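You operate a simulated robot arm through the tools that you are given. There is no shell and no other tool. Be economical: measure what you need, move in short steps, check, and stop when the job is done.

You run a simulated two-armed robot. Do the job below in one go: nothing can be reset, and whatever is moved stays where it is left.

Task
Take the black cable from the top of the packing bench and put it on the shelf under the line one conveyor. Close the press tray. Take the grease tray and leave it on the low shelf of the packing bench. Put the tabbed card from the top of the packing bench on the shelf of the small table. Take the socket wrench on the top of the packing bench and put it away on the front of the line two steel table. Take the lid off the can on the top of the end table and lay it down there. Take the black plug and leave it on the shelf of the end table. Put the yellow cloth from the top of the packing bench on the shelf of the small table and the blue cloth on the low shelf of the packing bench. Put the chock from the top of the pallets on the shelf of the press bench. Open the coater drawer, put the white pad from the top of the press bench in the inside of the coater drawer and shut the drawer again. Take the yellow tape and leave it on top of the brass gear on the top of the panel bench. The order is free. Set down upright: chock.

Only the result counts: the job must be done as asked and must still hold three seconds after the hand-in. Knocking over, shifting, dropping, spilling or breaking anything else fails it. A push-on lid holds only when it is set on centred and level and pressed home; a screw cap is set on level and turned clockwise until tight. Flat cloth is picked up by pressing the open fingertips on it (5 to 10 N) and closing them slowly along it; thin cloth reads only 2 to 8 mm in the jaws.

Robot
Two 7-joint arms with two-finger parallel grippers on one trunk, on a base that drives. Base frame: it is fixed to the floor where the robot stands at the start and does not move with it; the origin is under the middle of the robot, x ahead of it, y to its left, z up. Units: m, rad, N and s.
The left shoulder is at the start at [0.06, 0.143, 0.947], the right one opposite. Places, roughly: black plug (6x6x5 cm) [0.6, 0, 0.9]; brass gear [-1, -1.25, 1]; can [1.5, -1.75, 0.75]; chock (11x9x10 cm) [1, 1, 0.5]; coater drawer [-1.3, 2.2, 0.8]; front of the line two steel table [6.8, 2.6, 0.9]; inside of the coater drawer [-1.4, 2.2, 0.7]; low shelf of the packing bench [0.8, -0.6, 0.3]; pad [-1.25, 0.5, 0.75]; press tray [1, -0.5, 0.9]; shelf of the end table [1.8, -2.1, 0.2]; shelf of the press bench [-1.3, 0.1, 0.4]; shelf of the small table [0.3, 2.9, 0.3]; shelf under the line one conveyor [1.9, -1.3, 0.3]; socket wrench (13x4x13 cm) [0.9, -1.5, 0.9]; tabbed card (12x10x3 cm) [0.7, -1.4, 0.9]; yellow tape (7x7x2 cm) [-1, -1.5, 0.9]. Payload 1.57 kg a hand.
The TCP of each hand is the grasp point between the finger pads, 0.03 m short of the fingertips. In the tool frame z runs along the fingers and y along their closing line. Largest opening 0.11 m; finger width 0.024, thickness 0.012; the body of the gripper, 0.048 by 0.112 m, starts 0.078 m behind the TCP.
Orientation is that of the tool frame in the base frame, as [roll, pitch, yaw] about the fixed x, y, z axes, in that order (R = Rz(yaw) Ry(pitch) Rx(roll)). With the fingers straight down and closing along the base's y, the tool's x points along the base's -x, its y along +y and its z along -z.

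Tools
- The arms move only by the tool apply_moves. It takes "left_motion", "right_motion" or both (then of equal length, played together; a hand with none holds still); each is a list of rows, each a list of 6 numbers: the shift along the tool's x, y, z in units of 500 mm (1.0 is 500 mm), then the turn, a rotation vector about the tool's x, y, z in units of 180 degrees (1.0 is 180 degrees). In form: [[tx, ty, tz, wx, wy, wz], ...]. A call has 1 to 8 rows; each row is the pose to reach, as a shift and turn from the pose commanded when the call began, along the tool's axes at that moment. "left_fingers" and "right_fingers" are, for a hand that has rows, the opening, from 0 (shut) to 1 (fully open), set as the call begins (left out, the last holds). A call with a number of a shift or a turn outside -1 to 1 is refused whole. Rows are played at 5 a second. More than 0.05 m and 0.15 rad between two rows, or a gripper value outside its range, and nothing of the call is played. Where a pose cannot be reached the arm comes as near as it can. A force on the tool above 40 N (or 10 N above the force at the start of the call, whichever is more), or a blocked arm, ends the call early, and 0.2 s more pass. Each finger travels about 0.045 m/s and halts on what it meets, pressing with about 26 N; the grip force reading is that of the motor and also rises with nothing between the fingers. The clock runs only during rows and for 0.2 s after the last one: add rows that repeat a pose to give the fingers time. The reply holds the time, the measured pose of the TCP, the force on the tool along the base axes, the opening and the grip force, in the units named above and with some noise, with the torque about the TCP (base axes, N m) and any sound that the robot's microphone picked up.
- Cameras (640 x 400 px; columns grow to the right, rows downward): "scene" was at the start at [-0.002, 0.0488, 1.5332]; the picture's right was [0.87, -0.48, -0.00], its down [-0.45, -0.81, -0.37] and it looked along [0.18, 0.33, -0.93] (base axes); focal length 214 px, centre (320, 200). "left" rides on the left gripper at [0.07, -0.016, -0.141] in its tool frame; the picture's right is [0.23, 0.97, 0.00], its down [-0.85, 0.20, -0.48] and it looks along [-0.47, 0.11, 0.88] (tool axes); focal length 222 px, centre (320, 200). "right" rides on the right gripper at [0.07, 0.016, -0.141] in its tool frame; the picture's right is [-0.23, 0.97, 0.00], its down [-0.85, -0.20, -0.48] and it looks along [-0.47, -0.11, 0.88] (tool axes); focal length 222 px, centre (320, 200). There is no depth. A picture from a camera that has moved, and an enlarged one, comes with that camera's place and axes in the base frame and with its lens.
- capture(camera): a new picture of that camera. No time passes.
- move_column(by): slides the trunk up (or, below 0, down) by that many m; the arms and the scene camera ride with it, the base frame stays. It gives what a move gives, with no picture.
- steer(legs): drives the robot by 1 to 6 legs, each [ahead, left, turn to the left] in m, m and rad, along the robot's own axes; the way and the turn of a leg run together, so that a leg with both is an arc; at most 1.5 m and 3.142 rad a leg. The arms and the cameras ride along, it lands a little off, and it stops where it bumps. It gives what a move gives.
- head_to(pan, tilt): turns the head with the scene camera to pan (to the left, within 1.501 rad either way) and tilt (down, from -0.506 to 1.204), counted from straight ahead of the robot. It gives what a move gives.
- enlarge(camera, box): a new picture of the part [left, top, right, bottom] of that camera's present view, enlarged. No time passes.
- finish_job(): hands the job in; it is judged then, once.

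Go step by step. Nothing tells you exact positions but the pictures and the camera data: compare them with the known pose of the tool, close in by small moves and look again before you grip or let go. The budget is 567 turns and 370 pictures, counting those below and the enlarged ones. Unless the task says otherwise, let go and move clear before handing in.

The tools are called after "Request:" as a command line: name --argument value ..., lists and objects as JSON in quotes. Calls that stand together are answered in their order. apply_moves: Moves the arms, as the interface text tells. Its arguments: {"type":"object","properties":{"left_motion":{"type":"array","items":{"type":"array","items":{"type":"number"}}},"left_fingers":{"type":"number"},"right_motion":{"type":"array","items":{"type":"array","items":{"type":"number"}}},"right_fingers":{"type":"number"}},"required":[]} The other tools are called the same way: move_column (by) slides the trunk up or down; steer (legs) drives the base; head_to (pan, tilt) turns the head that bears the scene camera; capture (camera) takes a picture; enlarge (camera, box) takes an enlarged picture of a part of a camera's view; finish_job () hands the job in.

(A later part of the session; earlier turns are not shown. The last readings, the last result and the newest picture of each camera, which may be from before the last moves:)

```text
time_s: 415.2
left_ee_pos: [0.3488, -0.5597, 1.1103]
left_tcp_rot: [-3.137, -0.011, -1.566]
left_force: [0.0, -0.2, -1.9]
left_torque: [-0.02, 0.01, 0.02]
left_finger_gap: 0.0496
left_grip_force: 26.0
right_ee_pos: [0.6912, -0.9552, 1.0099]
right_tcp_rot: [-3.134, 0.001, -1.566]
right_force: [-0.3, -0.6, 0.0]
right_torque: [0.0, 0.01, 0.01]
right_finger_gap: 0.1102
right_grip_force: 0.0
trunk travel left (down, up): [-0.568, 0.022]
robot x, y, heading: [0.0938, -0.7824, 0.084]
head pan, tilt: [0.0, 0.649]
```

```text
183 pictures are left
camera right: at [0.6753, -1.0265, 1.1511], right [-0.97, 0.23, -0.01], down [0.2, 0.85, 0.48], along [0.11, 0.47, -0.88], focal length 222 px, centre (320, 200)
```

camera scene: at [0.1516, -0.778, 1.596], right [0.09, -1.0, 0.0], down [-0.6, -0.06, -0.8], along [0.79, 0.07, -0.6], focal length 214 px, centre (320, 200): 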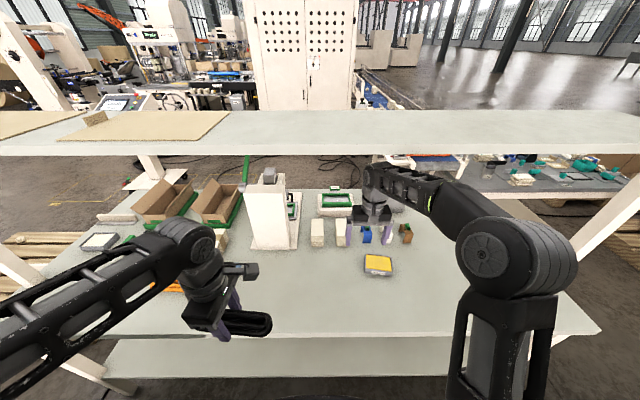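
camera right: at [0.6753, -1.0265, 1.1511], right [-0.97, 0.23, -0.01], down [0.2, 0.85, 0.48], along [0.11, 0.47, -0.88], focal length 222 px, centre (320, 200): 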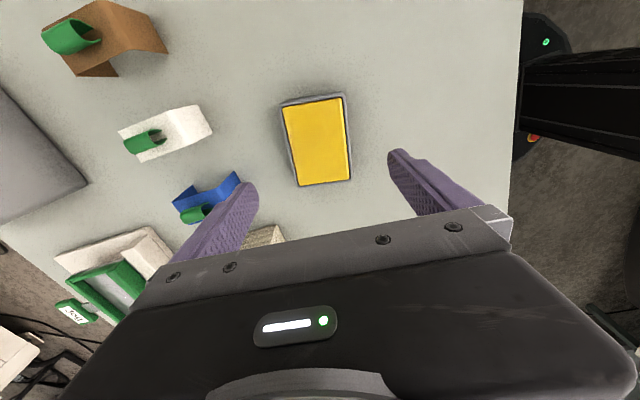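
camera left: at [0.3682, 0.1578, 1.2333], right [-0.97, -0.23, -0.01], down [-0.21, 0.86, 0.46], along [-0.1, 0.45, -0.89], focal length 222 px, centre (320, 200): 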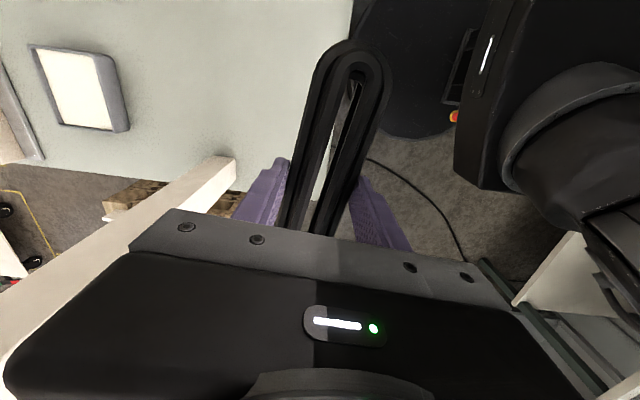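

Request:
apply_moves --right_motion '[[0.014, -0.008, 0.08, 0, 0, 0], [0.014, -0.008, 0.16, 0, 0, 0], [0.014, -0.008, 0.21, 0, 0, 0], [0.014, -0.008, 0.232, 0, 0, 0], [0.014, -0.008, 0.232, 0, 0, 0]]'

Request:
apply_moves --right_motion '[[0, 0, 0, 0, 0, 0], [0, 0, 0, 0, 0, 0], [0, 0, 0, 0, 0, 0], [0, 0, 0, 0, 0, 0]]' --right_fingers 0

Request:
capture --camera "right"

```text
time_s: 416.4
left_ee_pos: [0.3486, -0.5585, 1.1095]
left_tcp_rot: [-3.138, -0.012, -1.565]
left_force: [0.3, 0.7, -1.6]
left_torque: [0.04, 0.01, 0.0]
left_finger_gap: 0.0499
left_grip_force: 26.0
right_ee_pos: [0.6938, -0.962, 0.8946]
right_tcp_rot: [-3.135, 0.002, -1.57]
right_force: [-0.4, -0.1, 0.0]
right_torque: [0.02, 0.0, -0.03]
right_finger_gap: 0.1103
right_grip_force: 0.0
trunk travel left (down, up): [-0.568, 0.022]
robot x, y, heading: [0.0956, -0.7809, 0.094]
head pan, tilt: [0.0, 0.649]
```

```text
time_s: 417.4
left_ee_pos: [0.3484, -0.559, 1.11]
left_tcp_rot: [-3.137, -0.01, -1.565]
left_force: [0.1, -0.5, -1.8]
left_torque: [0.02, 0.0, -0.02]
left_finger_gap: 0.0497
left_grip_force: 26.1
right_ee_pos: [0.6939, -0.9621, 0.8959]
right_tcp_rot: [-3.139, 0.003, -1.57]
right_force: [-0.5, -0.2, -0.6]
right_torque: [-0.02, 0.21, -0.09]
right_finger_gap: 0.0762
right_grip_force: 26.0
trunk travel left (down, up): [-0.568, 0.022]
robot x, y, heading: [0.0959, -0.7821, 0.092]
head pan, tilt: [0.0, 0.649]
```

```text
182 pictures are left
camera right: at [0.6774, -1.0332, 1.0362], right [-0.97, 0.23, -0.01], down [0.2, 0.85, 0.48], along [0.11, 0.47, -0.88], focal length 222 px, centre (320, 200)
```

right: 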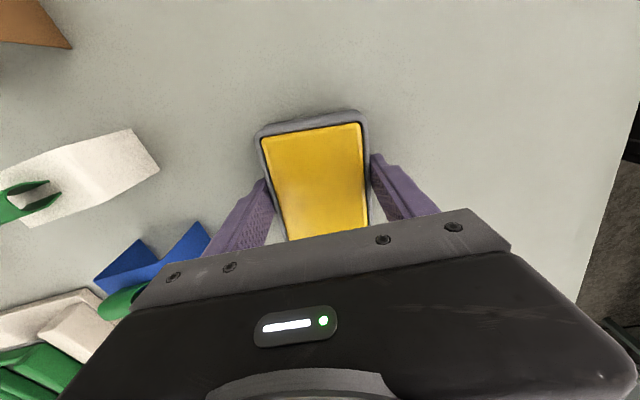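

Held at 0.076. I lift gently and check that it stays level.

Request:
apply_moves --right_motion '[[0, 0, -0.03, 0, 0, 0], [0, 0, -0.08, 0, 0, 0], [0, 0, -0.14, 0, 0, 0], [0, 0, -0.2, 0, 0, 0], [0, 0, -0.26, 0, 0, 0]]'

Request:
capture --camera "right"

```text
time_s: 418.6
left_ee_pos: [0.3481, -0.5594, 1.111]
left_tcp_rot: [-3.139, -0.012, -1.565]
left_force: [0.0, -0.6, -2.2]
left_torque: [-0.02, -0.04, -0.02]
left_finger_gap: 0.0496
left_grip_force: 26.3
right_ee_pos: [0.6949, -0.9608, 1.0275]
right_tcp_rot: [-3.137, 0.001, -1.569]
right_force: [-0.5, -0.1, -5.0]
right_torque: [0.0, -0.02, 0.0]
right_finger_gap: 0.0757
right_grip_force: 26.4
trunk travel left (down, up): [-0.568, 0.022]
robot x, y, heading: [0.0933, -0.7837, 0.095]
head pan, tilt: [0.0, 0.649]
```

```text
181 pictures are left
camera right: at [0.6784, -1.0323, 1.1694], right [-0.97, 0.23, 0.0], down [0.2, 0.85, 0.48], along [0.11, 0.47, -0.88], focal length 222 px, centre (320, 200)
```

right: 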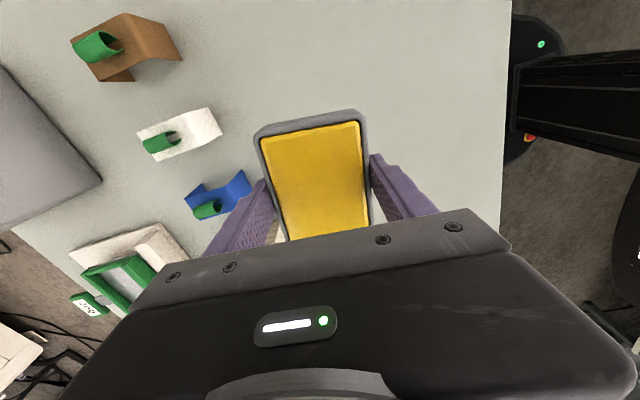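

Request:
apply_moves --right_motion '[[-0.01, 0.07, -0.02, 0, 0, 0], [-0.02, 0.15, -0.03, 0, 0, 0], [-0.03, 0.23, -0.03, 0, 0, 0], [-0.04, 0.31, -0.03, 0, 0, 0], [-0.05, 0.38, -0.03, 0, 0, 0]]'

Request:
steer --legs '[[-0.38, 0, 0]]'

Request:
move_column --by -0.4

Request:
move_column --by -0.16

Request:
capture --camera "scene"

```text
time_s: 419.8
left_ee_pos: [0.347, -0.5596, 1.1105]
left_tcp_rot: [-3.138, -0.011, -1.566]
left_force: [-1.0, 0.5, -2.5]
left_torque: [0.0, 0.0, -0.02]
left_finger_gap: 0.0497
left_grip_force: 26.4
right_ee_pos: [0.505, -0.9404, 1.039]
right_tcp_rot: [-3.135, 0.001, -1.57]
right_force: [0.7, -1.0, -4.3]
right_torque: [0.0, -0.06, -0.01]
right_finger_gap: 0.0754
right_grip_force: 26.1
trunk travel left (down, up): [-0.568, 0.022]
robot x, y, heading: [0.0969, -0.7801, 0.097]
head pan, tilt: [0.0, 0.649]
```

```text
time_s: 422.1
left_ee_pos: [-0.0248, -0.5942, 1.1105]
left_tcp_rot: [-3.135, -0.009, -1.565]
left_force: [0.3, -0.3, -1.9]
left_torque: [0.02, 0.0, -0.02]
left_finger_gap: 0.0497
left_grip_force: 25.9
right_ee_pos: [0.1323, -0.9757, 1.0405]
right_tcp_rot: [-3.134, 0.001, -1.571]
right_force: [-0.6, 0.1, -4.7]
right_torque: [-0.03, -0.03, -0.01]
right_finger_gap: 0.0758
right_grip_force: 25.9
trunk travel left (down, up): [-0.568, 0.022]
robot x, y, heading: [-0.2802, -0.8173, 0.095]
head pan, tilt: [0.0, 0.649]
```

```text
time_s: 426.0
left_ee_pos: [-0.0252, -0.5936, 0.7098]
left_tcp_rot: [-3.138, -0.01, -1.566]
left_force: [0.6, -1.1, -2.2]
left_torque: [-0.01, -0.03, -0.01]
left_finger_gap: 0.0494
left_grip_force: 25.8
right_ee_pos: [0.1328, -0.975, 0.6383]
right_tcp_rot: [-3.136, 0.002, -1.573]
right_force: [-0.4, 0.5, -4.5]
right_torque: [-0.01, 0.01, -0.01]
right_finger_gap: 0.0752
right_grip_force: 25.7
trunk travel left (down, up): [-0.168, 0.422]
robot x, y, heading: [-0.2757, -0.8172, 0.09]
head pan, tilt: [0.0, 0.649]
```

```text
time_s: 427.8
left_ee_pos: [-0.0252, -0.5939, 0.5497]
left_tcp_rot: [-3.138, -0.01, -1.565]
left_force: [0.1, -0.3, -1.9]
left_torque: [0.02, 0.0, 0.03]
left_finger_gap: 0.0497
left_grip_force: 25.7
right_ee_pos: [0.1326, -0.9757, 0.479]
right_tcp_rot: [-3.137, 0.001, -1.572]
right_force: [0.5, 0.7, -3.5]
right_torque: [-0.05, 0.01, 0.0]
right_finger_gap: 0.0752
right_grip_force: 25.7
trunk travel left (down, up): [-0.008, 0.582]
robot x, y, heading: [-0.2777, -0.814, 0.09]
head pan, tilt: [0.0, 0.649]
```

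```text
180 pictures are left
camera scene: at [-0.2213, -0.8127, 1.036], right [0.09, -1.0, 0.0], down [-0.6, -0.06, -0.8], along [0.79, 0.07, -0.6], focal length 214 px, centre (320, 200)
```

scene: 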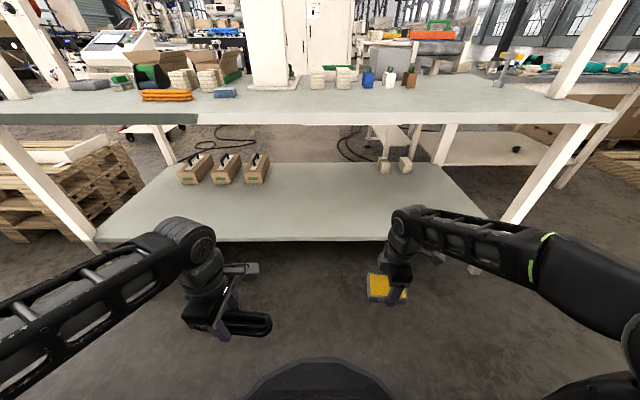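

The low shelf (z ≈ 0.33, edge x ≈ 0.42) has plenty of room. I drive forward with the tray level just above shelf height.

Request:
steer --legs '[[0.22, 0, 0]]'

Request:
capture --camera "scene"

Request:
capture --camera "right"

```text
time_s: 429.5
left_ee_pos: [0.1967, -0.5708, 0.5493]
left_tcp_rot: [-3.139, -0.011, -1.561]
left_force: [-0.2, -0.2, -1.3]
left_torque: [-0.03, -0.03, 0.02]
left_finger_gap: 0.0496
left_grip_force: 25.6
right_ee_pos: [0.3557, -0.9536, 0.4787]
right_tcp_rot: [-3.136, 0.001, -1.568]
right_force: [-0.7, 0.4, -4.3]
right_torque: [0.0, 0.02, -0.01]
right_finger_gap: 0.0755
right_grip_force: 26.4
trunk travel left (down, up): [-0.008, 0.582]
robot x, y, heading: [-0.0583, -0.7953, 0.097]
head pan, tilt: [0.0, 0.649]
```

```text
179 pictures are left
camera scene: at [0.0007, -0.7915, 1.0359], right [0.1, -1.0, 0.0], down [-0.6, -0.06, -0.8], along [0.79, 0.08, -0.6], focal length 214 px, centre (320, 200)
```

scene: 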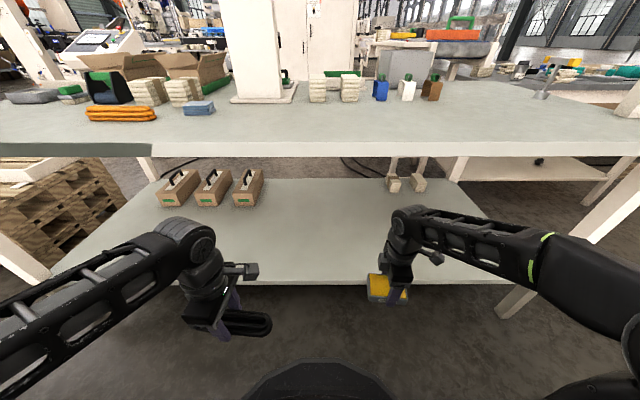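

```text
178 pictures are left
camera right: at [0.3393, -1.0238, 0.6199], right [-0.97, 0.22, -0.01], down [0.19, 0.86, 0.48], along [0.11, 0.47, -0.88], focal length 222 px, centre (320, 200)
```

right: 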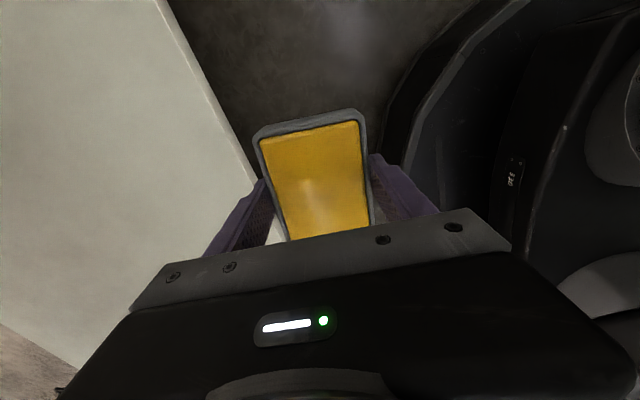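

Request:
steer --legs '[[0.16, 0, 0]]'

Request:
apply_moves --right_motion '[[0, -0.05, 0, 0, 0, 0], [0, -0.1, 0.04, 0, 0, 0], [0, -0.1, 0.1, 0, 0, 0], [0, -0.1, 0.14, 0, 0, 0], [0, -0.1, 0.16, 0, 0, 0]]'

Request:
capture --camera "scene"

Request:
capture --camera "right"

```text
time_s: 430.9
left_ee_pos: [0.3559, -0.5575, 0.5495]
left_tcp_rot: [-3.138, -0.012, -1.564]
left_force: [0.0, 0.6, -1.6]
left_torque: [0.02, 0.01, -0.01]
left_finger_gap: 0.0497
left_grip_force: 26.2
right_ee_pos: [0.5145, -0.9373, 0.4786]
right_tcp_rot: [-3.137, 0.001, -1.569]
right_force: [0.1, -0.4, -5.4]
right_torque: [0.0, -0.02, 0.02]
right_finger_gap: 0.0753
right_grip_force: 25.9
trunk travel left (down, up): [-0.008, 0.582]
robot x, y, heading: [0.1047, -0.7831, 0.098]
head pan, tilt: [0.0, 0.649]
```

```text
time_s: 432.1
left_ee_pos: [0.3564, -0.5567, 0.5497]
left_tcp_rot: [-3.138, -0.009, -1.563]
left_force: [-0.5, 0.3, -1.2]
left_torque: [0.01, 0.01, 0.0]
left_finger_gap: 0.0498
left_grip_force: 26.1
right_ee_pos: [0.5651, -0.936, 0.398]
right_tcp_rot: [-3.137, 0.002, -1.568]
right_force: [-0.5, 0.4, -4.4]
right_torque: [-0.06, -0.04, -0.01]
right_finger_gap: 0.0755
right_grip_force: 26.5
trunk travel left (down, up): [-0.008, 0.582]
robot x, y, heading: [0.1045, -0.7825, 0.098]
head pan, tilt: [0.0, 0.649]
```

```text
177 pictures are left
camera scene: at [0.1602, -0.7764, 1.0359], right [0.09, -1.0, 0.0], down [-0.6, -0.06, -0.8], along [0.79, 0.08, -0.6], focal length 214 px, centre (320, 200)
```

scene: 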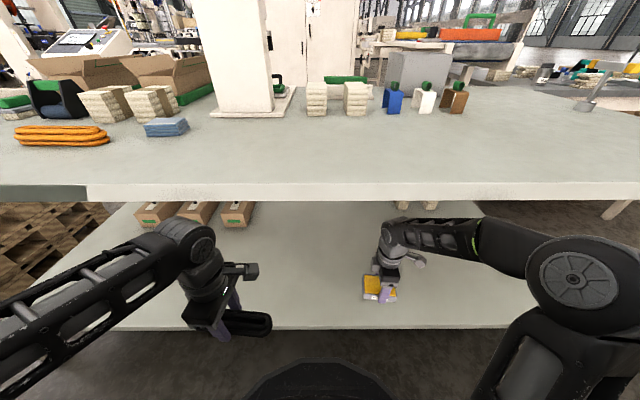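

```text
176 pictures are left
camera right: at [0.5487, -1.007, 0.5395], right [-0.97, 0.23, 0.0], down [0.2, 0.85, 0.48], along [0.11, 0.47, -0.88], focal length 222 px, centre (320, 200)
```

right: 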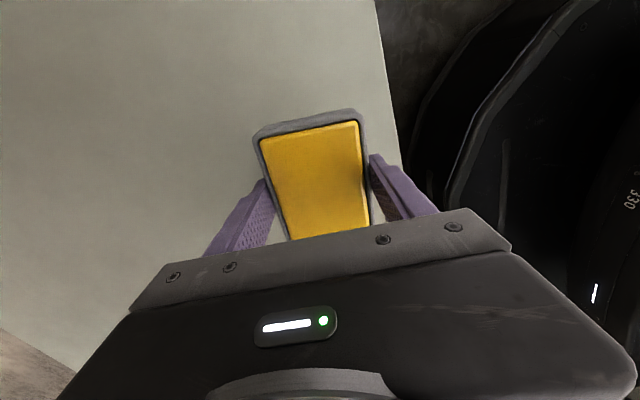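

Request:
apply_moves --right_motion '[[0, -0.06, 0, 0, 0, 0], [0, -0.06, 0.02, 0, 0, 0], [0, -0.06, 0.04, 0, 0, 0], [0, -0.06, 0.06, 0, 0, 0], [0, -0.06, 0.08, 0, 0, 0], [0, -0.06, 0.1, 0, 0, 0], [0, -0.06, 0.12, 0, 0, 0], [0, -0.06, 0.14, 0, 0, 0]]'

```text
time_s: 434.0
left_ee_pos: [0.3555, -0.5569, 0.5501]
left_tcp_rot: [-3.138, -0.01, -1.563]
left_force: [-0.3, -0.2, -2.2]
left_torque: [0.03, 0.02, 0.01]
left_finger_gap: 0.0497
left_grip_force: 25.9
right_ee_pos: [0.5972, -0.9374, 0.3341]
right_tcp_rot: [-3.132, 0.001, -1.571]
right_force: [-8.8, -2.3, 27.3]
right_torque: [0.0, 1.44, -0.01]
right_finger_gap: 0.0752
right_grip_force: 26.0
trunk travel left (down, up): [-0.008, 0.582]
robot x, y, heading: [0.1036, -0.7794, 0.1]
head pan, tilt: [0.0, 0.649]
stopped in row 8 (right hand): the force on the tool passed its limit (the readings are from after the stop); the commanded pose is now the measured one
```

On the shelf (z ≈ 0.30). I release and withdraw upward.

Request:
apply_moves --right_motion '[[0, 0, -0.004, 0, 0, 0], [0, 0, -0.004, 0, 0, 0], [0, 0, -0.004, 0, 0, 0]]' --right_fingers 1

Request:
apply_moves --right_motion '[[0, 0, -0.06, 0, 0, 0], [0, 0, -0.12, 0, 0, 0], [0, 0.02, -0.2, 0, 0, 0], [0, 0.08, -0.24, 0, 0, 0], [0, 0.16, -0.24, 0, 0, 0]]'

Request:
capture --camera "right"

```text
time_s: 434.8
left_ee_pos: [0.3561, -0.5578, 0.5494]
left_tcp_rot: [-3.138, -0.01, -1.563]
left_force: [0.6, -0.6, -2.2]
left_torque: [0.0, 0.0, -0.03]
left_finger_gap: 0.0496
left_grip_force: 26.0
right_ee_pos: [0.5977, -0.938, 0.3337]
right_tcp_rot: [-3.134, 0.003, -1.57]
right_force: [-0.2, -1.0, 0.0]
right_torque: [0.01, 0.0, 0.0]
right_finger_gap: 0.1101
right_grip_force: 0.0
trunk travel left (down, up): [-0.008, 0.582]
robot x, y, heading: [0.0997, -0.7862, 0.095]
head pan, tilt: [0.0, 0.649]
```

```text
time_s: 436.0
left_ee_pos: [0.3561, -0.5571, 0.5497]
left_tcp_rot: [-3.136, -0.012, -1.562]
left_force: [0.2, -0.7, -2.2]
left_torque: [0.0, -0.01, 0.0]
left_finger_gap: 0.0497
left_grip_force: 26.4
right_ee_pos: [0.5166, -0.9351, 0.4514]
right_tcp_rot: [-3.133, 0.002, -1.571]
right_force: [-0.2, -0.7, -1.2]
right_torque: [0.01, 0.02, 0.0]
right_finger_gap: 0.1102
right_grip_force: 0.1
trunk travel left (down, up): [-0.008, 0.582]
robot x, y, heading: [0.1045, -0.7798, 0.093]
head pan, tilt: [0.0, 0.649]
```

```text
175 pictures are left
camera right: at [0.4994, -1.0064, 0.5928], right [-0.97, 0.23, -0.01], down [0.2, 0.85, 0.48], along [0.12, 0.47, -0.88], focal length 222 px, centre (320, 200)
```

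right: 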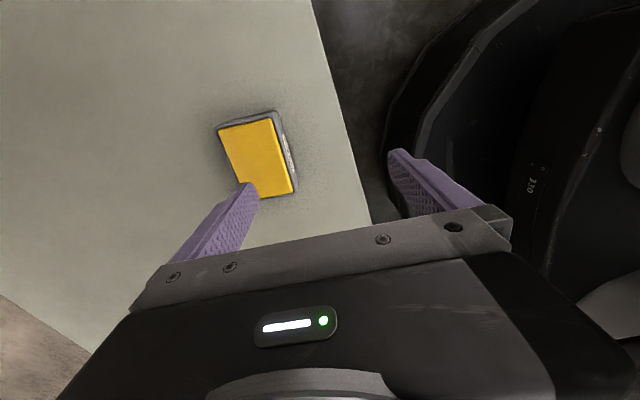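

Grease tray is on the low shelf. Next the blue cloth.

Request:
steer --legs '[[-0.36, 0, 0], [0, 0.55, 0]]'

Request:
move_column --by 0.4

Request:
move_column --by 0.16

Request:
apply_moves --right_motion '[[0, 0, -0.06, 0, 0, 0], [0, 0, -0.1, 0, 0, 0]]'

Request:
steer --legs '[[0.36, 0, 0]]'

Request:
capture --camera "right"

Request:
capture --camera "scene"

```text
time_s: 441.0
left_ee_pos: [-0.0373, -0.0515, 0.5507]
left_tcp_rot: [-3.139, -0.012, -1.572]
left_force: [-0.3, -0.6, -3.4]
left_torque: [0.01, -0.02, 0.01]
left_finger_gap: 0.0496
left_grip_force: 25.7
right_ee_pos: [0.1197, -0.4312, 0.4516]
right_tcp_rot: [-3.131, 0.002, -1.579]
right_force: [-0.1, 0.0, -0.8]
right_torque: [-0.02, -0.04, -0.03]
right_finger_gap: 0.1102
right_grip_force: 0.0
trunk travel left (down, up): [-0.008, 0.582]
robot x, y, heading: [-0.2935, -0.271, 0.083]
head pan, tilt: [0.0, 0.649]
```

```text
time_s: 444.9
left_ee_pos: [-0.0386, -0.0516, 0.9498]
left_tcp_rot: [-3.137, -0.012, -1.572]
left_force: [-0.8, -0.1, -2.4]
left_torque: [0.02, -0.01, 0.0]
left_finger_gap: 0.0495
left_grip_force: 25.6
right_ee_pos: [0.1184, -0.4317, 0.8528]
right_tcp_rot: [-3.133, 0.001, -1.58]
right_force: [-0.4, -0.1, -0.2]
right_torque: [-0.03, 0.01, 0.0]
right_finger_gap: 0.11
right_grip_force: 0.1
trunk travel left (down, up): [-0.408, 0.182]
robot x, y, heading: [-0.2903, -0.2729, 0.088]
head pan, tilt: [0.0, 0.649]
```

```text
time_s: 446.7
left_ee_pos: [-0.0373, -0.051, 1.1098]
left_tcp_rot: [-3.138, -0.011, -1.572]
left_force: [0.9, 1.0, -1.1]
left_torque: [0.02, 0.0, -0.02]
left_finger_gap: 0.0492
left_grip_force: 25.9
right_ee_pos: [0.119, -0.4308, 1.0115]
right_tcp_rot: [-3.132, 0.003, -1.579]
right_force: [0.3, 0.3, -0.1]
right_torque: [0.03, 0.01, -0.02]
right_finger_gap: 0.1098
right_grip_force: 0.1
trunk travel left (down, up): [-0.568, 0.022]
robot x, y, heading: [-0.2928, -0.2714, 0.082]
head pan, tilt: [0.0, 0.649]
```

```text
time_s: 447.3
left_ee_pos: [-0.0374, -0.0517, 1.1107]
left_tcp_rot: [-3.139, -0.011, -1.572]
left_force: [-1.0, 0.2, -2.4]
left_torque: [0.02, 0.03, -0.01]
left_finger_gap: 0.0499
left_grip_force: 26.3
right_ee_pos: [0.1172, -0.4304, 1.0599]
right_tcp_rot: [-3.131, 0.002, -1.579]
right_force: [-0.1, 0.9, -0.1]
right_torque: [0.02, -0.04, 0.02]
right_finger_gap: 0.1104
right_grip_force: 0.0
trunk travel left (down, up): [-0.568, 0.022]
robot x, y, heading: [-0.2894, -0.2746, 0.083]
head pan, tilt: [0.0, 0.649]
```

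```text
time_s: 449.6
left_ee_pos: [0.3224, -0.0198, 1.1097]
left_tcp_rot: [-3.14, -0.01, -1.569]
left_force: [0.6, -0.8, -2.8]
left_torque: [0.02, 0.04, -0.04]
left_finger_gap: 0.0496
left_grip_force: 26.1
right_ee_pos: [0.4788, -0.3982, 1.059]
right_tcp_rot: [-3.134, 0.0, -1.574]
right_force: [0.4, 0.8, 0.8]
right_torque: [-0.01, 0.01, -0.02]
right_finger_gap: 0.1099
right_grip_force: 0.1
trunk travel left (down, up): [-0.568, 0.022]
robot x, y, heading: [0.0682, -0.2368, 0.093]
head pan, tilt: [0.0, 0.649]
```

```text
174 pictures are left
camera right: at [0.4612, -0.4687, 1.2], right [-0.97, 0.23, -0.01], down [0.2, 0.85, 0.48], along [0.12, 0.47, -0.88], focal length 222 px, centre (320, 200)
```

right: 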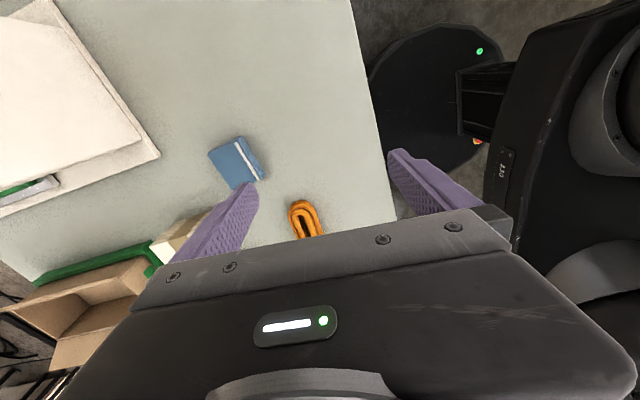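

```text
173 pictures are left
camera scene: at [0.1244, -0.2375, 1.5959], right [0.09, -1.0, 0.0], down [-0.6, -0.05, -0.8], along [0.79, 0.07, -0.61], focal length 214 px, centre (320, 200)
```

scene: 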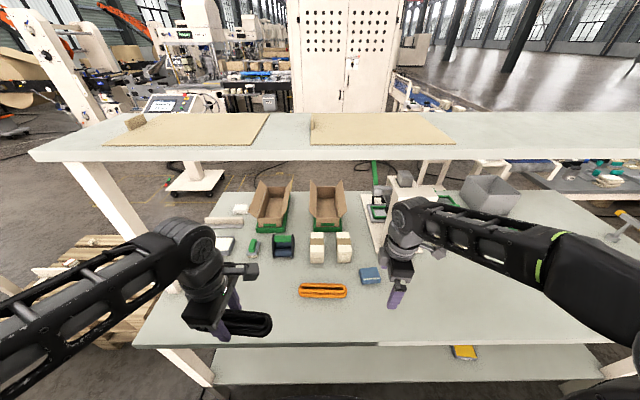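

The blue cloth is at (0.612, -0.387), turned 0.27 rad. I go over it with matching yaw.

Request:
apply_moves --right_motion '[[0, -0.07, 0.02, 0, 0, -0.02], [-0.01, -0.14, 0.05, 0, 0, -0.04], [-0.02, -0.21, 0.09, 0, 0, -0.065], [-0.022, -0.266, 0.14, 0, 0, -0.086], [-0.022, -0.266, 0.19, 0, 0, -0.086], [-0.022, -0.266, 0.19, 0, 0, -0.086]]'

Request:
capture --camera "right"

```text
time_s: 451.0
left_ee_pos: [0.3194, -0.0201, 1.11]
left_tcp_rot: [-3.138, -0.009, -1.568]
left_force: [0.2, 0.3, -1.6]
left_torque: [0.03, 0.04, 0.01]
left_finger_gap: 0.0499
left_grip_force: 26.1
right_ee_pos: [0.6119, -0.3871, 0.9677]
right_tcp_rot: [-3.132, -0.003, -1.305]
right_force: [-0.7, 0.1, -0.5]
right_torque: [0.01, 0.01, 0.0]
right_finger_gap: 0.11
right_grip_force: 0.0
trunk travel left (down, up): [-0.568, 0.022]
robot x, y, heading: [0.0661, -0.2383, 0.092]
head pan, tilt: [0.0, 0.649]
```

```text
172 pictures are left
camera right: at [0.6134, -0.4599, 1.109], right [-1.0, -0.04, -0.01], down [-0.04, 0.88, 0.48], along [-0.01, 0.48, -0.88], focal length 222 px, centre (320, 200)
```

right: 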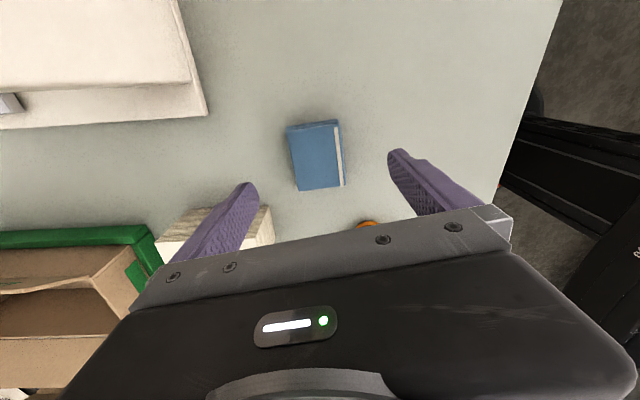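

Request:
apply_moves --right_motion '[[-0.002, -0.008, 0.05, 0, 0, 0], [-0.002, -0.008, 0.1, 0, 0, 0], [-0.002, -0.008, 0.14, 0, 0, 0], [-0.002, -0.008, 0.147, 0, 0, 0]]' --right_fingers 0.8

Request:
apply_moves --right_motion '[[0, 0, 0, 0, 0, 0], [0, 0, 0, 0, 0, 0], [0, 0, 0, 0, 0, 0], [0, 0, 0, 0, 0, 0]]' --right_fingers 0

Request:
apply_moves --right_motion '[[0, 0, -0.05, 0, 0, 0], [0, 0, -0.14, 0, 0, 0], [0, 0, -0.23, 0, 0, 0], [0, 0.06, -0.28, 0, 0, 0], [0, 0.14, -0.3, 0, 0, 0], [0, 0.22, -0.3, 0, 0, 0], [0, 0.3, -0.3, 0, 0, 0]]'

Request:
capture --camera "right"

```text
time_s: 452.0
left_ee_pos: [0.32, -0.0184, 1.1102]
left_tcp_rot: [-3.138, -0.009, -1.569]
left_force: [0.5, -0.5, -1.3]
left_torque: [0.03, 0.02, 0.0]
left_finger_gap: 0.0498
left_grip_force: 25.8
right_ee_pos: [0.6157, -0.3849, 0.8924]
right_tcp_rot: [-3.134, 0.001, -1.306]
right_force: [-0.4, 0.3, -0.5]
right_torque: [-0.01, -0.03, 0.01]
right_finger_gap: 0.0881
right_grip_force: 0.0
trunk travel left (down, up): [-0.568, 0.022]
robot x, y, heading: [0.07, -0.2394, 0.089]
head pan, tilt: [0.0, 0.649]
```

```text
time_s: 453.0
left_ee_pos: [0.3209, -0.0202, 1.1103]
left_tcp_rot: [-3.137, -0.01, -1.569]
left_force: [0.0, -0.3, -2.0]
left_torque: [-0.01, 0.0, 0.0]
left_finger_gap: 0.0495
left_grip_force: 26.2
right_ee_pos: [0.6164, -0.385, 0.8919]
right_tcp_rot: [-3.132, -0.001, -1.305]
right_force: [-0.2, 0.1, -0.1]
right_torque: [0.01, 0.02, 0.01]
right_finger_gap: 0.0583
right_grip_force: 26.2
trunk travel left (down, up): [-0.568, 0.022]
robot x, y, heading: [0.0653, -0.241, 0.087]
head pan, tilt: [0.0, 0.649]
```

```text
time_s: 454.6
left_ee_pos: [0.3194, -0.0202, 1.1101]
left_tcp_rot: [-3.135, -0.011, -1.568]
left_force: [-0.8, -0.4, -2.6]
left_torque: [-0.02, 0.0, -0.04]
left_finger_gap: 0.0495
left_grip_force: 25.8
right_ee_pos: [0.4705, -0.4262, 1.0429]
right_tcp_rot: [-3.131, -0.001, -1.305]
right_force: [0.4, 0.3, -0.4]
right_torque: [-0.01, -0.02, 0.01]
right_finger_gap: 0.0583
right_grip_force: 26.1
trunk travel left (down, up): [-0.568, 0.022]
robot x, y, heading: [0.0664, -0.2421, 0.092]
head pan, tilt: [0.0, 0.649]
```

```text
171 pictures are left
camera right: at [0.4724, -0.4995, 1.1843], right [-1.0, -0.04, -0.01], down [-0.04, 0.88, 0.48], along [-0.01, 0.48, -0.88], focal length 222 px, centre (320, 200)
```

right: 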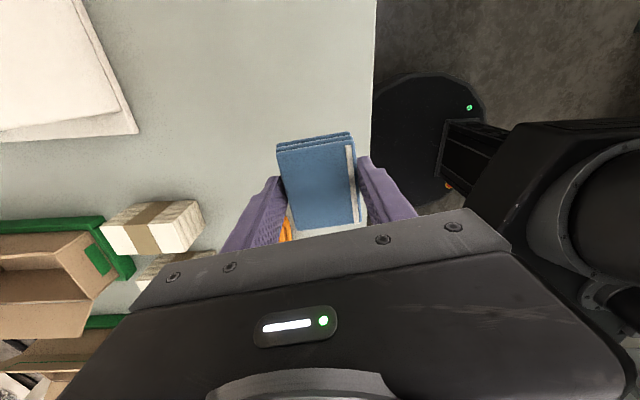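

Blue cloth is held. I back off, lower the trunk, and bring it to the low shelf.

Request:
steer --legs '[[-0.36, 0, 0]]'

Request:
move_column --by -0.4

Request:
move_column --by -0.16

Request:
steer --legs '[[0.2, 0, 0]]'

Request:
capture --camera "scene"

```text
time_s: 456.9
left_ee_pos: [-0.0416, -0.0518, 1.1103]
left_tcp_rot: [-3.139, -0.01, -1.568]
left_force: [-1.4, -0.3, -1.9]
left_torque: [-0.02, 0.0, 0.03]
left_finger_gap: 0.0497
left_grip_force: 25.8
right_ee_pos: [0.1125, -0.4603, 1.0433]
right_tcp_rot: [-3.131, -0.003, -1.306]
right_force: [0.6, -0.2, -1.4]
right_torque: [0.01, -0.03, 0.0]
right_finger_gap: 0.0576
right_grip_force: 26.0
trunk travel left (down, up): [-0.568, 0.022]
robot x, y, heading: [-0.2925, -0.2751, 0.092]
head pan, tilt: [0.0, 0.649]
```

```text
time_s: 460.8
left_ee_pos: [-0.0391, -0.0518, 0.7098]
left_tcp_rot: [-3.138, -0.011, -1.569]
left_force: [0.5, -0.1, -1.5]
left_torque: [0.01, -0.03, 0.0]
left_finger_gap: 0.0494
left_grip_force: 26.0
right_ee_pos: [0.1115, -0.4578, 0.6424]
right_tcp_rot: [-3.13, 0.0, -1.305]
right_force: [-0.4, 0.3, -0.5]
right_torque: [-0.02, 0.02, 0.0]
right_finger_gap: 0.0571
right_grip_force: 26.4
trunk travel left (down, up): [-0.168, 0.422]
robot x, y, heading: [-0.2938, -0.2761, 0.094]
head pan, tilt: [0.0, 0.649]
```

```text
time_s: 462.6
left_ee_pos: [-0.0394, -0.0516, 0.5494]
left_tcp_rot: [-3.139, -0.01, -1.568]
left_force: [-0.4, -1.3, -2.3]
left_torque: [0.01, 0.02, -0.04]
left_finger_gap: 0.0497
left_grip_force: 25.8
right_ee_pos: [0.1113, -0.458, 0.4844]
right_tcp_rot: [-3.13, 0.001, -1.306]
right_force: [-0.2, -0.7, -1.1]
right_torque: [0.01, 0.01, 0.02]
right_finger_gap: 0.057
right_grip_force: 26.1
trunk travel left (down, up): [-0.008, 0.582]
robot x, y, heading: [-0.2932, -0.2715, 0.088]
head pan, tilt: [0.0, 0.649]
```

```text
time_s: 464.2
left_ee_pos: [0.1634, -0.0339, 0.5498]
left_tcp_rot: [-3.14, -0.011, -1.571]
left_force: [-0.1, 0.1, -2.1]
left_torque: [0.06, 0.01, -0.01]
left_finger_gap: 0.0495
left_grip_force: 26.2
right_ee_pos: [0.3134, -0.4412, 0.4825]
right_tcp_rot: [-3.131, 0.0, -1.308]
right_force: [0.2, 0.7, -0.3]
right_torque: [0.01, 0.0, -0.02]
right_finger_gap: 0.0572
right_grip_force: 26.0
trunk travel left (down, up): [-0.008, 0.582]
robot x, y, heading: [-0.0928, -0.2564, 0.088]
head pan, tilt: [0.0, 0.649]
```

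```text
170 pictures are left
camera scene: at [-0.0351, -0.2521, 1.036], right [0.09, -1.0, 0.0], down [-0.6, -0.05, -0.8], along [0.79, 0.07, -0.6], focal length 214 px, centre (320, 200)
```

scene: 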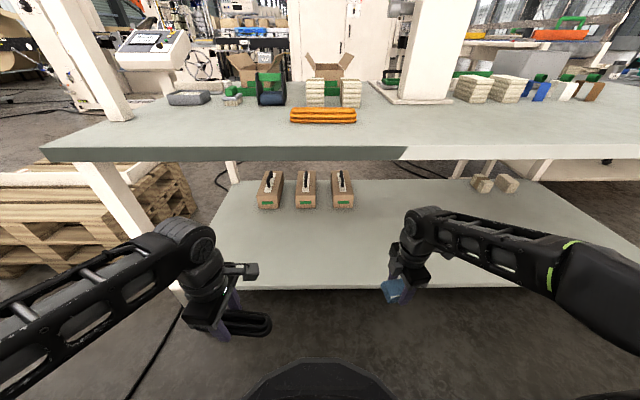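

Request:
steer --legs '[[0.16, 0, 0]]'

Request:
apply_moves --right_motion '[[0.026, -0.09, 0.0, 0, 0, 0], [0.055, -0.2, 0.04, 0, 0, 0], [0.055, -0.2, 0.12, 0, 0, 0], [0.055, -0.2, 0.19, 0, 0, 0]]'

Request:
capture --camera "right"

```text
time_s: 465.6
left_ee_pos: [0.3212, -0.0205, 0.5501]
left_tcp_rot: [-3.139, -0.012, -1.573]
left_force: [-0.1, 0.1, -1.9]
left_torque: [0.01, -0.01, 0.0]
left_finger_gap: 0.0495
left_grip_force: 25.9
right_ee_pos: [0.4717, -0.4292, 0.4828]
right_tcp_rot: [-3.129, 0.001, -1.308]
right_force: [-0.6, -1.0, -0.3]
right_torque: [-0.01, -0.01, -0.01]
right_finger_gap: 0.0569
right_grip_force: 26.2
trunk travel left (down, up): [-0.008, 0.582]
robot x, y, heading: [0.0641, -0.2464, 0.085]
head pan, tilt: [0.0, 0.649]
```

```text
refused: row 2 steps farther than a row can; nothing moved
```

```text
169 pictures are left
camera right: at [0.4725, -0.5019, 0.6239], right [-1.0, -0.03, -0.01], down [-0.03, 0.88, 0.48], along [-0.01, 0.48, -0.88], focal length 222 px, centre (320, 200)
```

right: 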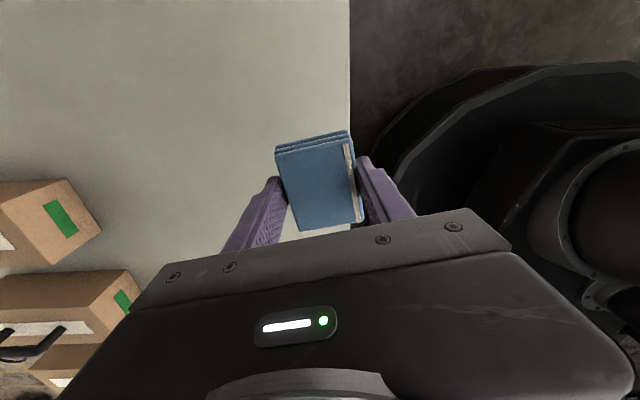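

Request:
apply_moves --right_motion '[[0.022, -0.08, 0.0, 0, 0, 0], [0.044, -0.16, 0.02, 0, 0, 0], [0.055, -0.2, 0.08, 0, 0, 0], [0.055, -0.2, 0.16, 0, 0, 0], [0.055, -0.2, 0.24, 0, 0, 0], [0.055, -0.2, 0.28, 0, 0, 0], [0.055, -0.2, 0.3, 0, 0, 0], [0.055, -0.2, 0.32, 0, 0, 0]]'

Request:
capture --camera "right"

```text
time_s: 467.5
left_ee_pos: [0.3205, -0.0206, 0.5504]
left_tcp_rot: [-3.138, -0.01, -1.574]
left_force: [0.0, -0.1, -3.4]
left_torque: [-0.01, -0.02, 0.0]
left_finger_gap: 0.0496
left_grip_force: 26.2
right_ee_pos: [0.5766, -0.4299, 0.3302]
right_tcp_rot: [-3.127, -0.004, -1.309]
right_force: [-8.2, -0.7, 25.4]
right_torque: [-0.07, 0.86, 0.02]
right_finger_gap: 0.057
right_grip_force: 25.9
trunk travel left (down, up): [-0.008, 0.582]
robot x, y, heading: [0.063, -0.2415, 0.084]
head pan, tilt: [0.0, 0.649]
stopped in row 8 (right hand): the force on the tool passed its limit (the readings are from after the stop); the commanded pose is now the measured one
```

```text
168 pictures are left
camera right: at [0.5774, -0.5023, 0.4716], right [-1.0, -0.03, -0.01], down [-0.03, 0.88, 0.48], along [0.0, 0.48, -0.88], focal length 222 px, centre (320, 200)
```

right: 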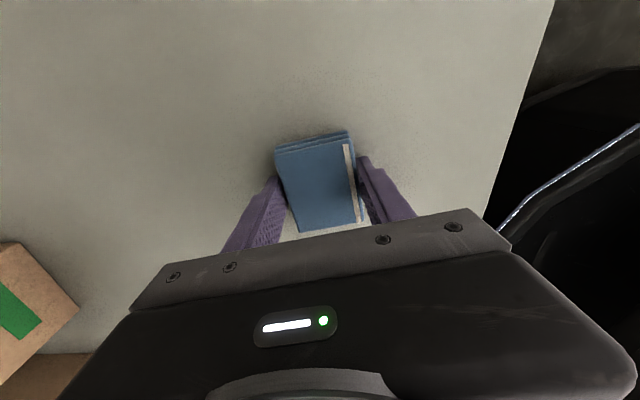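

On the shelf. I release, withdraw, then back out and raise the trunk for the press tray.

Request:
apply_moves --right_motion '[[0, 0, -0.004, 0, 0, 0], [0, 0, -0.004, 0, 0, 0], [0, 0, -0.004, 0, 0, 0]]' --right_fingers 1

Request:
apply_moves --right_motion '[[0, 0, -0.06, 0, 0, 0], [0, 0, -0.14, 0, 0, 0], [-0.02, 0.06, -0.2, 0, 0, 0.04], [-0.04, 0.14, -0.24, 0, 0, 0.086], [-0.055, 0.2, -0.24, 0, 0, 0.13]]'

Request:
capture --camera "right"

Request:
steer --legs '[[-0.36, 0, 0]]'

Request:
move_column --by 0.4

Request:
move_column --by 0.17

```text
time_s: 468.3
left_ee_pos: [0.3207, -0.0214, 0.5504]
left_tcp_rot: [-3.14, -0.01, -1.574]
left_force: [0.2, 0.7, -1.6]
left_torque: [0.03, 0.04, -0.01]
left_finger_gap: 0.0493
left_grip_force: 26.0
right_ee_pos: [0.5792, -0.428, 0.3311]
right_tcp_rot: [-3.128, 0.0, -1.309]
right_force: [14.0, 3.1, 13.7]
right_torque: [-0.1, 0.43, -0.04]
right_finger_gap: 0.0977
right_grip_force: 0.1
trunk travel left (down, up): [-0.008, 0.582]
robot x, y, heading: [0.0643, -0.2428, 0.087]
head pan, tilt: [0.0, 0.649]
```

```text
time_s: 469.5
left_ee_pos: [0.322, -0.0206, 0.5492]
left_tcp_rot: [-3.138, -0.012, -1.574]
left_force: [0.2, -0.5, -2.2]
left_torque: [-0.01, 0.02, -0.01]
left_finger_gap: 0.0498
left_grip_force: 25.8
right_ee_pos: [0.4711, -0.4301, 0.4508]
right_tcp_rot: [-3.133, 0.001, -1.719]
right_force: [-0.1, 0.1, -0.6]
right_torque: [0.01, -0.02, 0.02]
right_finger_gap: 0.1097
right_grip_force: 0.1
trunk travel left (down, up): [-0.008, 0.582]
robot x, y, heading: [0.0648, -0.2408, 0.082]
head pan, tilt: [0.0, 0.649]
```

```text
167 pictures are left
camera right: at [0.4428, -0.4971, 0.5916], right [-0.93, 0.37, -0.01], down [0.32, 0.82, 0.48], along [0.18, 0.45, -0.88], focal length 222 px, centre (320, 200)
```

right: 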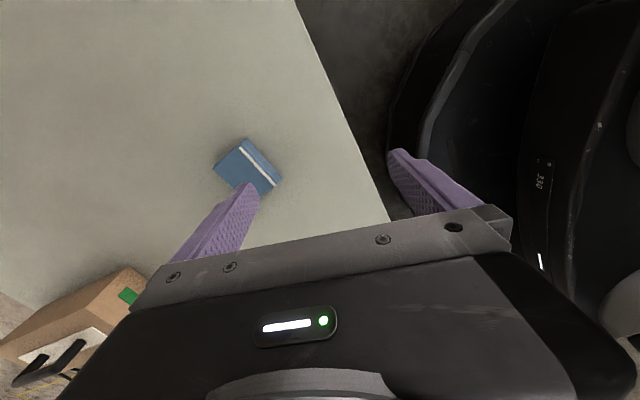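

```text
time_s: 471.7
left_ee_pos: [-0.0296, -0.051, 0.5502]
left_tcp_rot: [-3.138, -0.012, -1.571]
left_force: [0.6, -0.4, -2.3]
left_torque: [0.0, 0.0, 0.01]
left_finger_gap: 0.0496
left_grip_force: 26.3
right_ee_pos: [0.1203, -0.4594, 0.4506]
right_tcp_rot: [-3.131, 0.002, -1.718]
right_force: [-0.1, 0.2, -1.0]
right_torque: [-0.03, -0.04, 0.01]
right_finger_gap: 0.1102
right_grip_force: 0.0
trunk travel left (down, up): [-0.008, 0.582]
robot x, y, heading: [-0.2862, -0.2756, 0.086]
head pan, tilt: [0.0, 0.649]
```

```text
time_s: 475.6
left_ee_pos: [-0.0295, -0.0513, 0.9507]
left_tcp_rot: [-3.137, -0.012, -1.573]
left_force: [0.7, -0.4, -1.1]
left_torque: [0.01, 0.01, 0.01]
left_finger_gap: 0.0497
left_grip_force: 25.5
right_ee_pos: [0.1206, -0.4586, 0.8509]
right_tcp_rot: [-3.131, 0.002, -1.717]
right_force: [0.5, 0.1, -0.5]
right_torque: [0.03, -0.01, 0.03]
right_finger_gap: 0.1098
right_grip_force: 0.1
trunk travel left (down, up): [-0.408, 0.182]
robot x, y, heading: [-0.2843, -0.2725, 0.084]
head pan, tilt: [0.0, 0.649]
```

```text
time_s: 477.5
left_ee_pos: [-0.0303, -0.0504, 1.1201]
left_tcp_rot: [-3.138, -0.01, -1.574]
left_force: [0.0, 0.2, -3.0]
left_torque: [-0.01, -0.01, 0.02]
left_finger_gap: 0.0497
left_grip_force: 26.0
right_ee_pos: [0.1199, -0.4592, 1.0208]
right_tcp_rot: [-3.133, 0.003, -1.718]
right_force: [-0.3, 0.4, -0.5]
right_torque: [0.0, 0.01, 0.02]
right_finger_gap: 0.1099
right_grip_force: 0.1
trunk travel left (down, up): [-0.578, 0.012]
robot x, y, heading: [-0.2859, -0.2726, 0.077]
head pan, tilt: [0.0, 0.649]
```

Blue cloth is placed. Now I look at the press from the front.

Request:
steer --legs '[[0.33, -0.35, 0.02]]'

Request:
head_to --pan -0.05 --tilt 0.6

Request:
capture --camera "scene"

Request:
enlarge --camera "scene" --box '[220, 120, 480, 290]'

```text
time_s: 480.4
left_ee_pos: [0.329, -0.3511, 1.12]
left_tcp_rot: [-3.137, -0.009, -1.535]
left_force: [1.2, -0.8, -2.4]
left_torque: [0.02, 0.01, 0.02]
left_finger_gap: 0.0496
left_grip_force: 25.9
right_ee_pos: [0.4958, -0.754, 1.0207]
right_tcp_rot: [-3.13, 0.004, -1.679]
right_force: [-0.2, 0.6, 0.3]
right_torque: [0.02, 0.02, -0.01]
right_finger_gap: 0.1101
right_grip_force: 0.1
trunk travel left (down, up): [-0.578, 0.012]
robot x, y, heading: [0.0852, -0.5832, 0.123]
head pan, tilt: [0.0, 0.649]
```

```text
time_s: 481.0
left_ee_pos: [0.3306, -0.3501, 1.1187]
left_tcp_rot: [-3.138, -0.008, -1.533]
left_force: [0.7, 0.3, -1.9]
left_torque: [-0.01, -0.01, 0.02]
left_finger_gap: 0.0495
left_grip_force: 25.7
right_ee_pos: [0.4946, -0.7533, 1.0223]
right_tcp_rot: [-3.131, 0.002, -1.68]
right_force: [0.0, -0.3, 1.0]
right_torque: [0.02, 0.01, 0.0]
right_finger_gap: 0.1101
right_grip_force: 0.0
trunk travel left (down, up): [-0.578, 0.012]
robot x, y, heading: [0.0833, -0.5795, 0.123]
head pan, tilt: [-0.051, 0.6]
```

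```text
166 pictures are left
camera scene: at [0.1421, -0.5796, 1.6102], right [0.07, -1.0, 0.0], down [-0.56, -0.04, -0.82], along [0.82, 0.06, -0.57], focal length 214 px, centre (320, 200)
```

scene: 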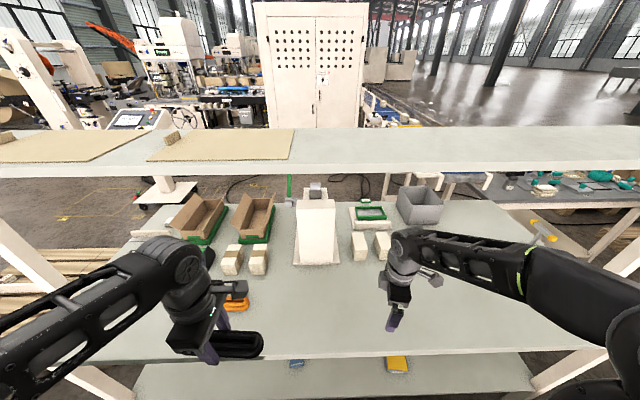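

```text
2.35 times, centred on (350, 205) of scene
camera zoom: at [0.1421, -0.5796, 1.6102], right [0.07, -1.0, 0.0], down [-0.56, -0.04, -0.82], along [0.82, 0.06, -0.57], focal length 505 px, centre (249, 188)
```

zoom: 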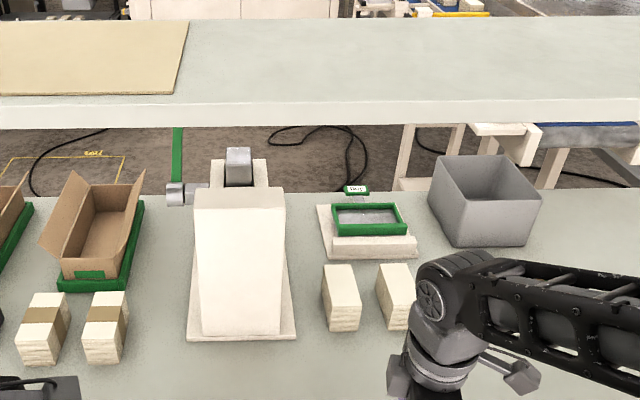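

The press column hides its tray from here. I drive right to see it from the side.

Request:
steer --legs '[[0, -0.6, 0]]'

Request:
head_to --pan 0.5 --tilt 0.5

Request:
enlarge --camera "scene" --box '[200, 130, 440, 290]'

```text
time_s: 484.4
left_ee_pos: [0.404, -0.9497, 1.1204]
left_tcp_rot: [-3.138, -0.008, -1.538]
left_force: [0.0, 1.1, -2.8]
left_torque: [0.05, 0.02, -0.01]
left_finger_gap: 0.0496
left_grip_force: 26.1
right_ee_pos: [0.5682, -1.3523, 1.0204]
right_tcp_rot: [-3.132, 0.004, -1.684]
right_force: [0.3, 0.4, 0.8]
right_torque: [-0.01, -0.02, -0.02]
right_finger_gap: 0.1102
right_grip_force: 0.1
trunk travel left (down, up): [-0.578, 0.012]
robot x, y, heading: [0.1573, -1.1806, 0.122]
head pan, tilt: [-0.051, 0.6]
```

```text
time_s: 485.4
left_ee_pos: [0.4047, -0.9499, 1.1203]
left_tcp_rot: [-3.138, -0.008, -1.536]
left_force: [0.5, -0.1, -1.4]
left_torque: [0.0, -0.03, -0.01]
left_finger_gap: 0.0496
left_grip_force: 26.0
right_ee_pos: [0.5676, -1.3528, 1.0204]
right_tcp_rot: [-3.132, 0.002, -1.681]
right_force: [-0.4, -0.4, 0.5]
right_torque: [-0.04, 0.02, 0.01]
right_finger_gap: 0.1098
right_grip_force: 0.1
trunk travel left (down, up): [-0.578, 0.012]
robot x, y, heading: [0.156, -1.1802, 0.12]
head pan, tilt: [0.499, 0.499]
```

```text
2.50 times, centred on (320, 210) of scene
camera zoom: at [0.2015, -1.1316, 1.6193], right [0.58, -0.81, 0.0], down [-0.39, -0.28, -0.88], along [0.72, 0.51, -0.48], focal length 536 px, centre (320, 175)
```

zoom: 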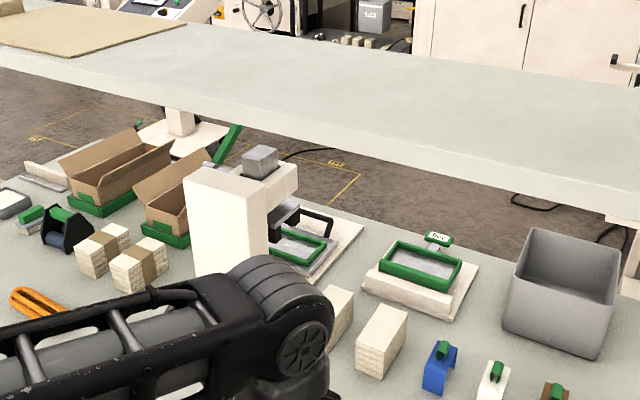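

The press faces the back of the bench; its tray with a black handle is pulled out to the far side, so I will close it from behind. Now the socket wrench: I look at it.

Request:
head_to --pan -0.5 --tilt 0.6

Request:
enlarge --camera "scene" --box '[240, 130, 440, 260]'

```text
time_s: 486.6
left_ee_pos: [0.4038, -0.9491, 1.1204]
left_tcp_rot: [-3.138, -0.009, -1.537]
left_force: [0.2, 0.7, -2.5]
left_torque: [0.0, 0.0, 0.02]
left_finger_gap: 0.0495
left_grip_force: 26.4
right_ee_pos: [0.5676, -1.3519, 1.0205]
right_tcp_rot: [-3.131, 0.003, -1.682]
right_force: [-0.3, -0.1, -0.4]
right_torque: [0.01, -0.01, 0.02]
right_finger_gap: 0.11
right_grip_force: 0.1
trunk travel left (down, up): [-0.578, 0.012]
robot x, y, heading: [0.156, -1.1832, 0.122]
head pan, tilt: [-0.499, 0.6]
```

```text
3.08 times, centred on (340, 195) of scene
camera zoom: at [0.2095, -1.217, 1.6102], right [-0.37, -0.93, 0.0], down [-0.53, 0.21, -0.83], along [0.77, -0.3, -0.56], focal length 660 px, centre (258, 215)
```

zoom: 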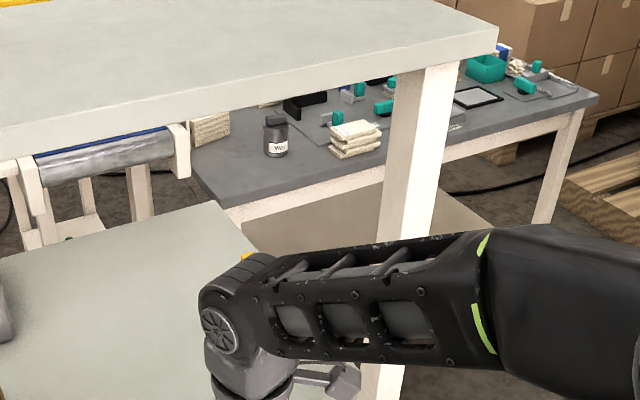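

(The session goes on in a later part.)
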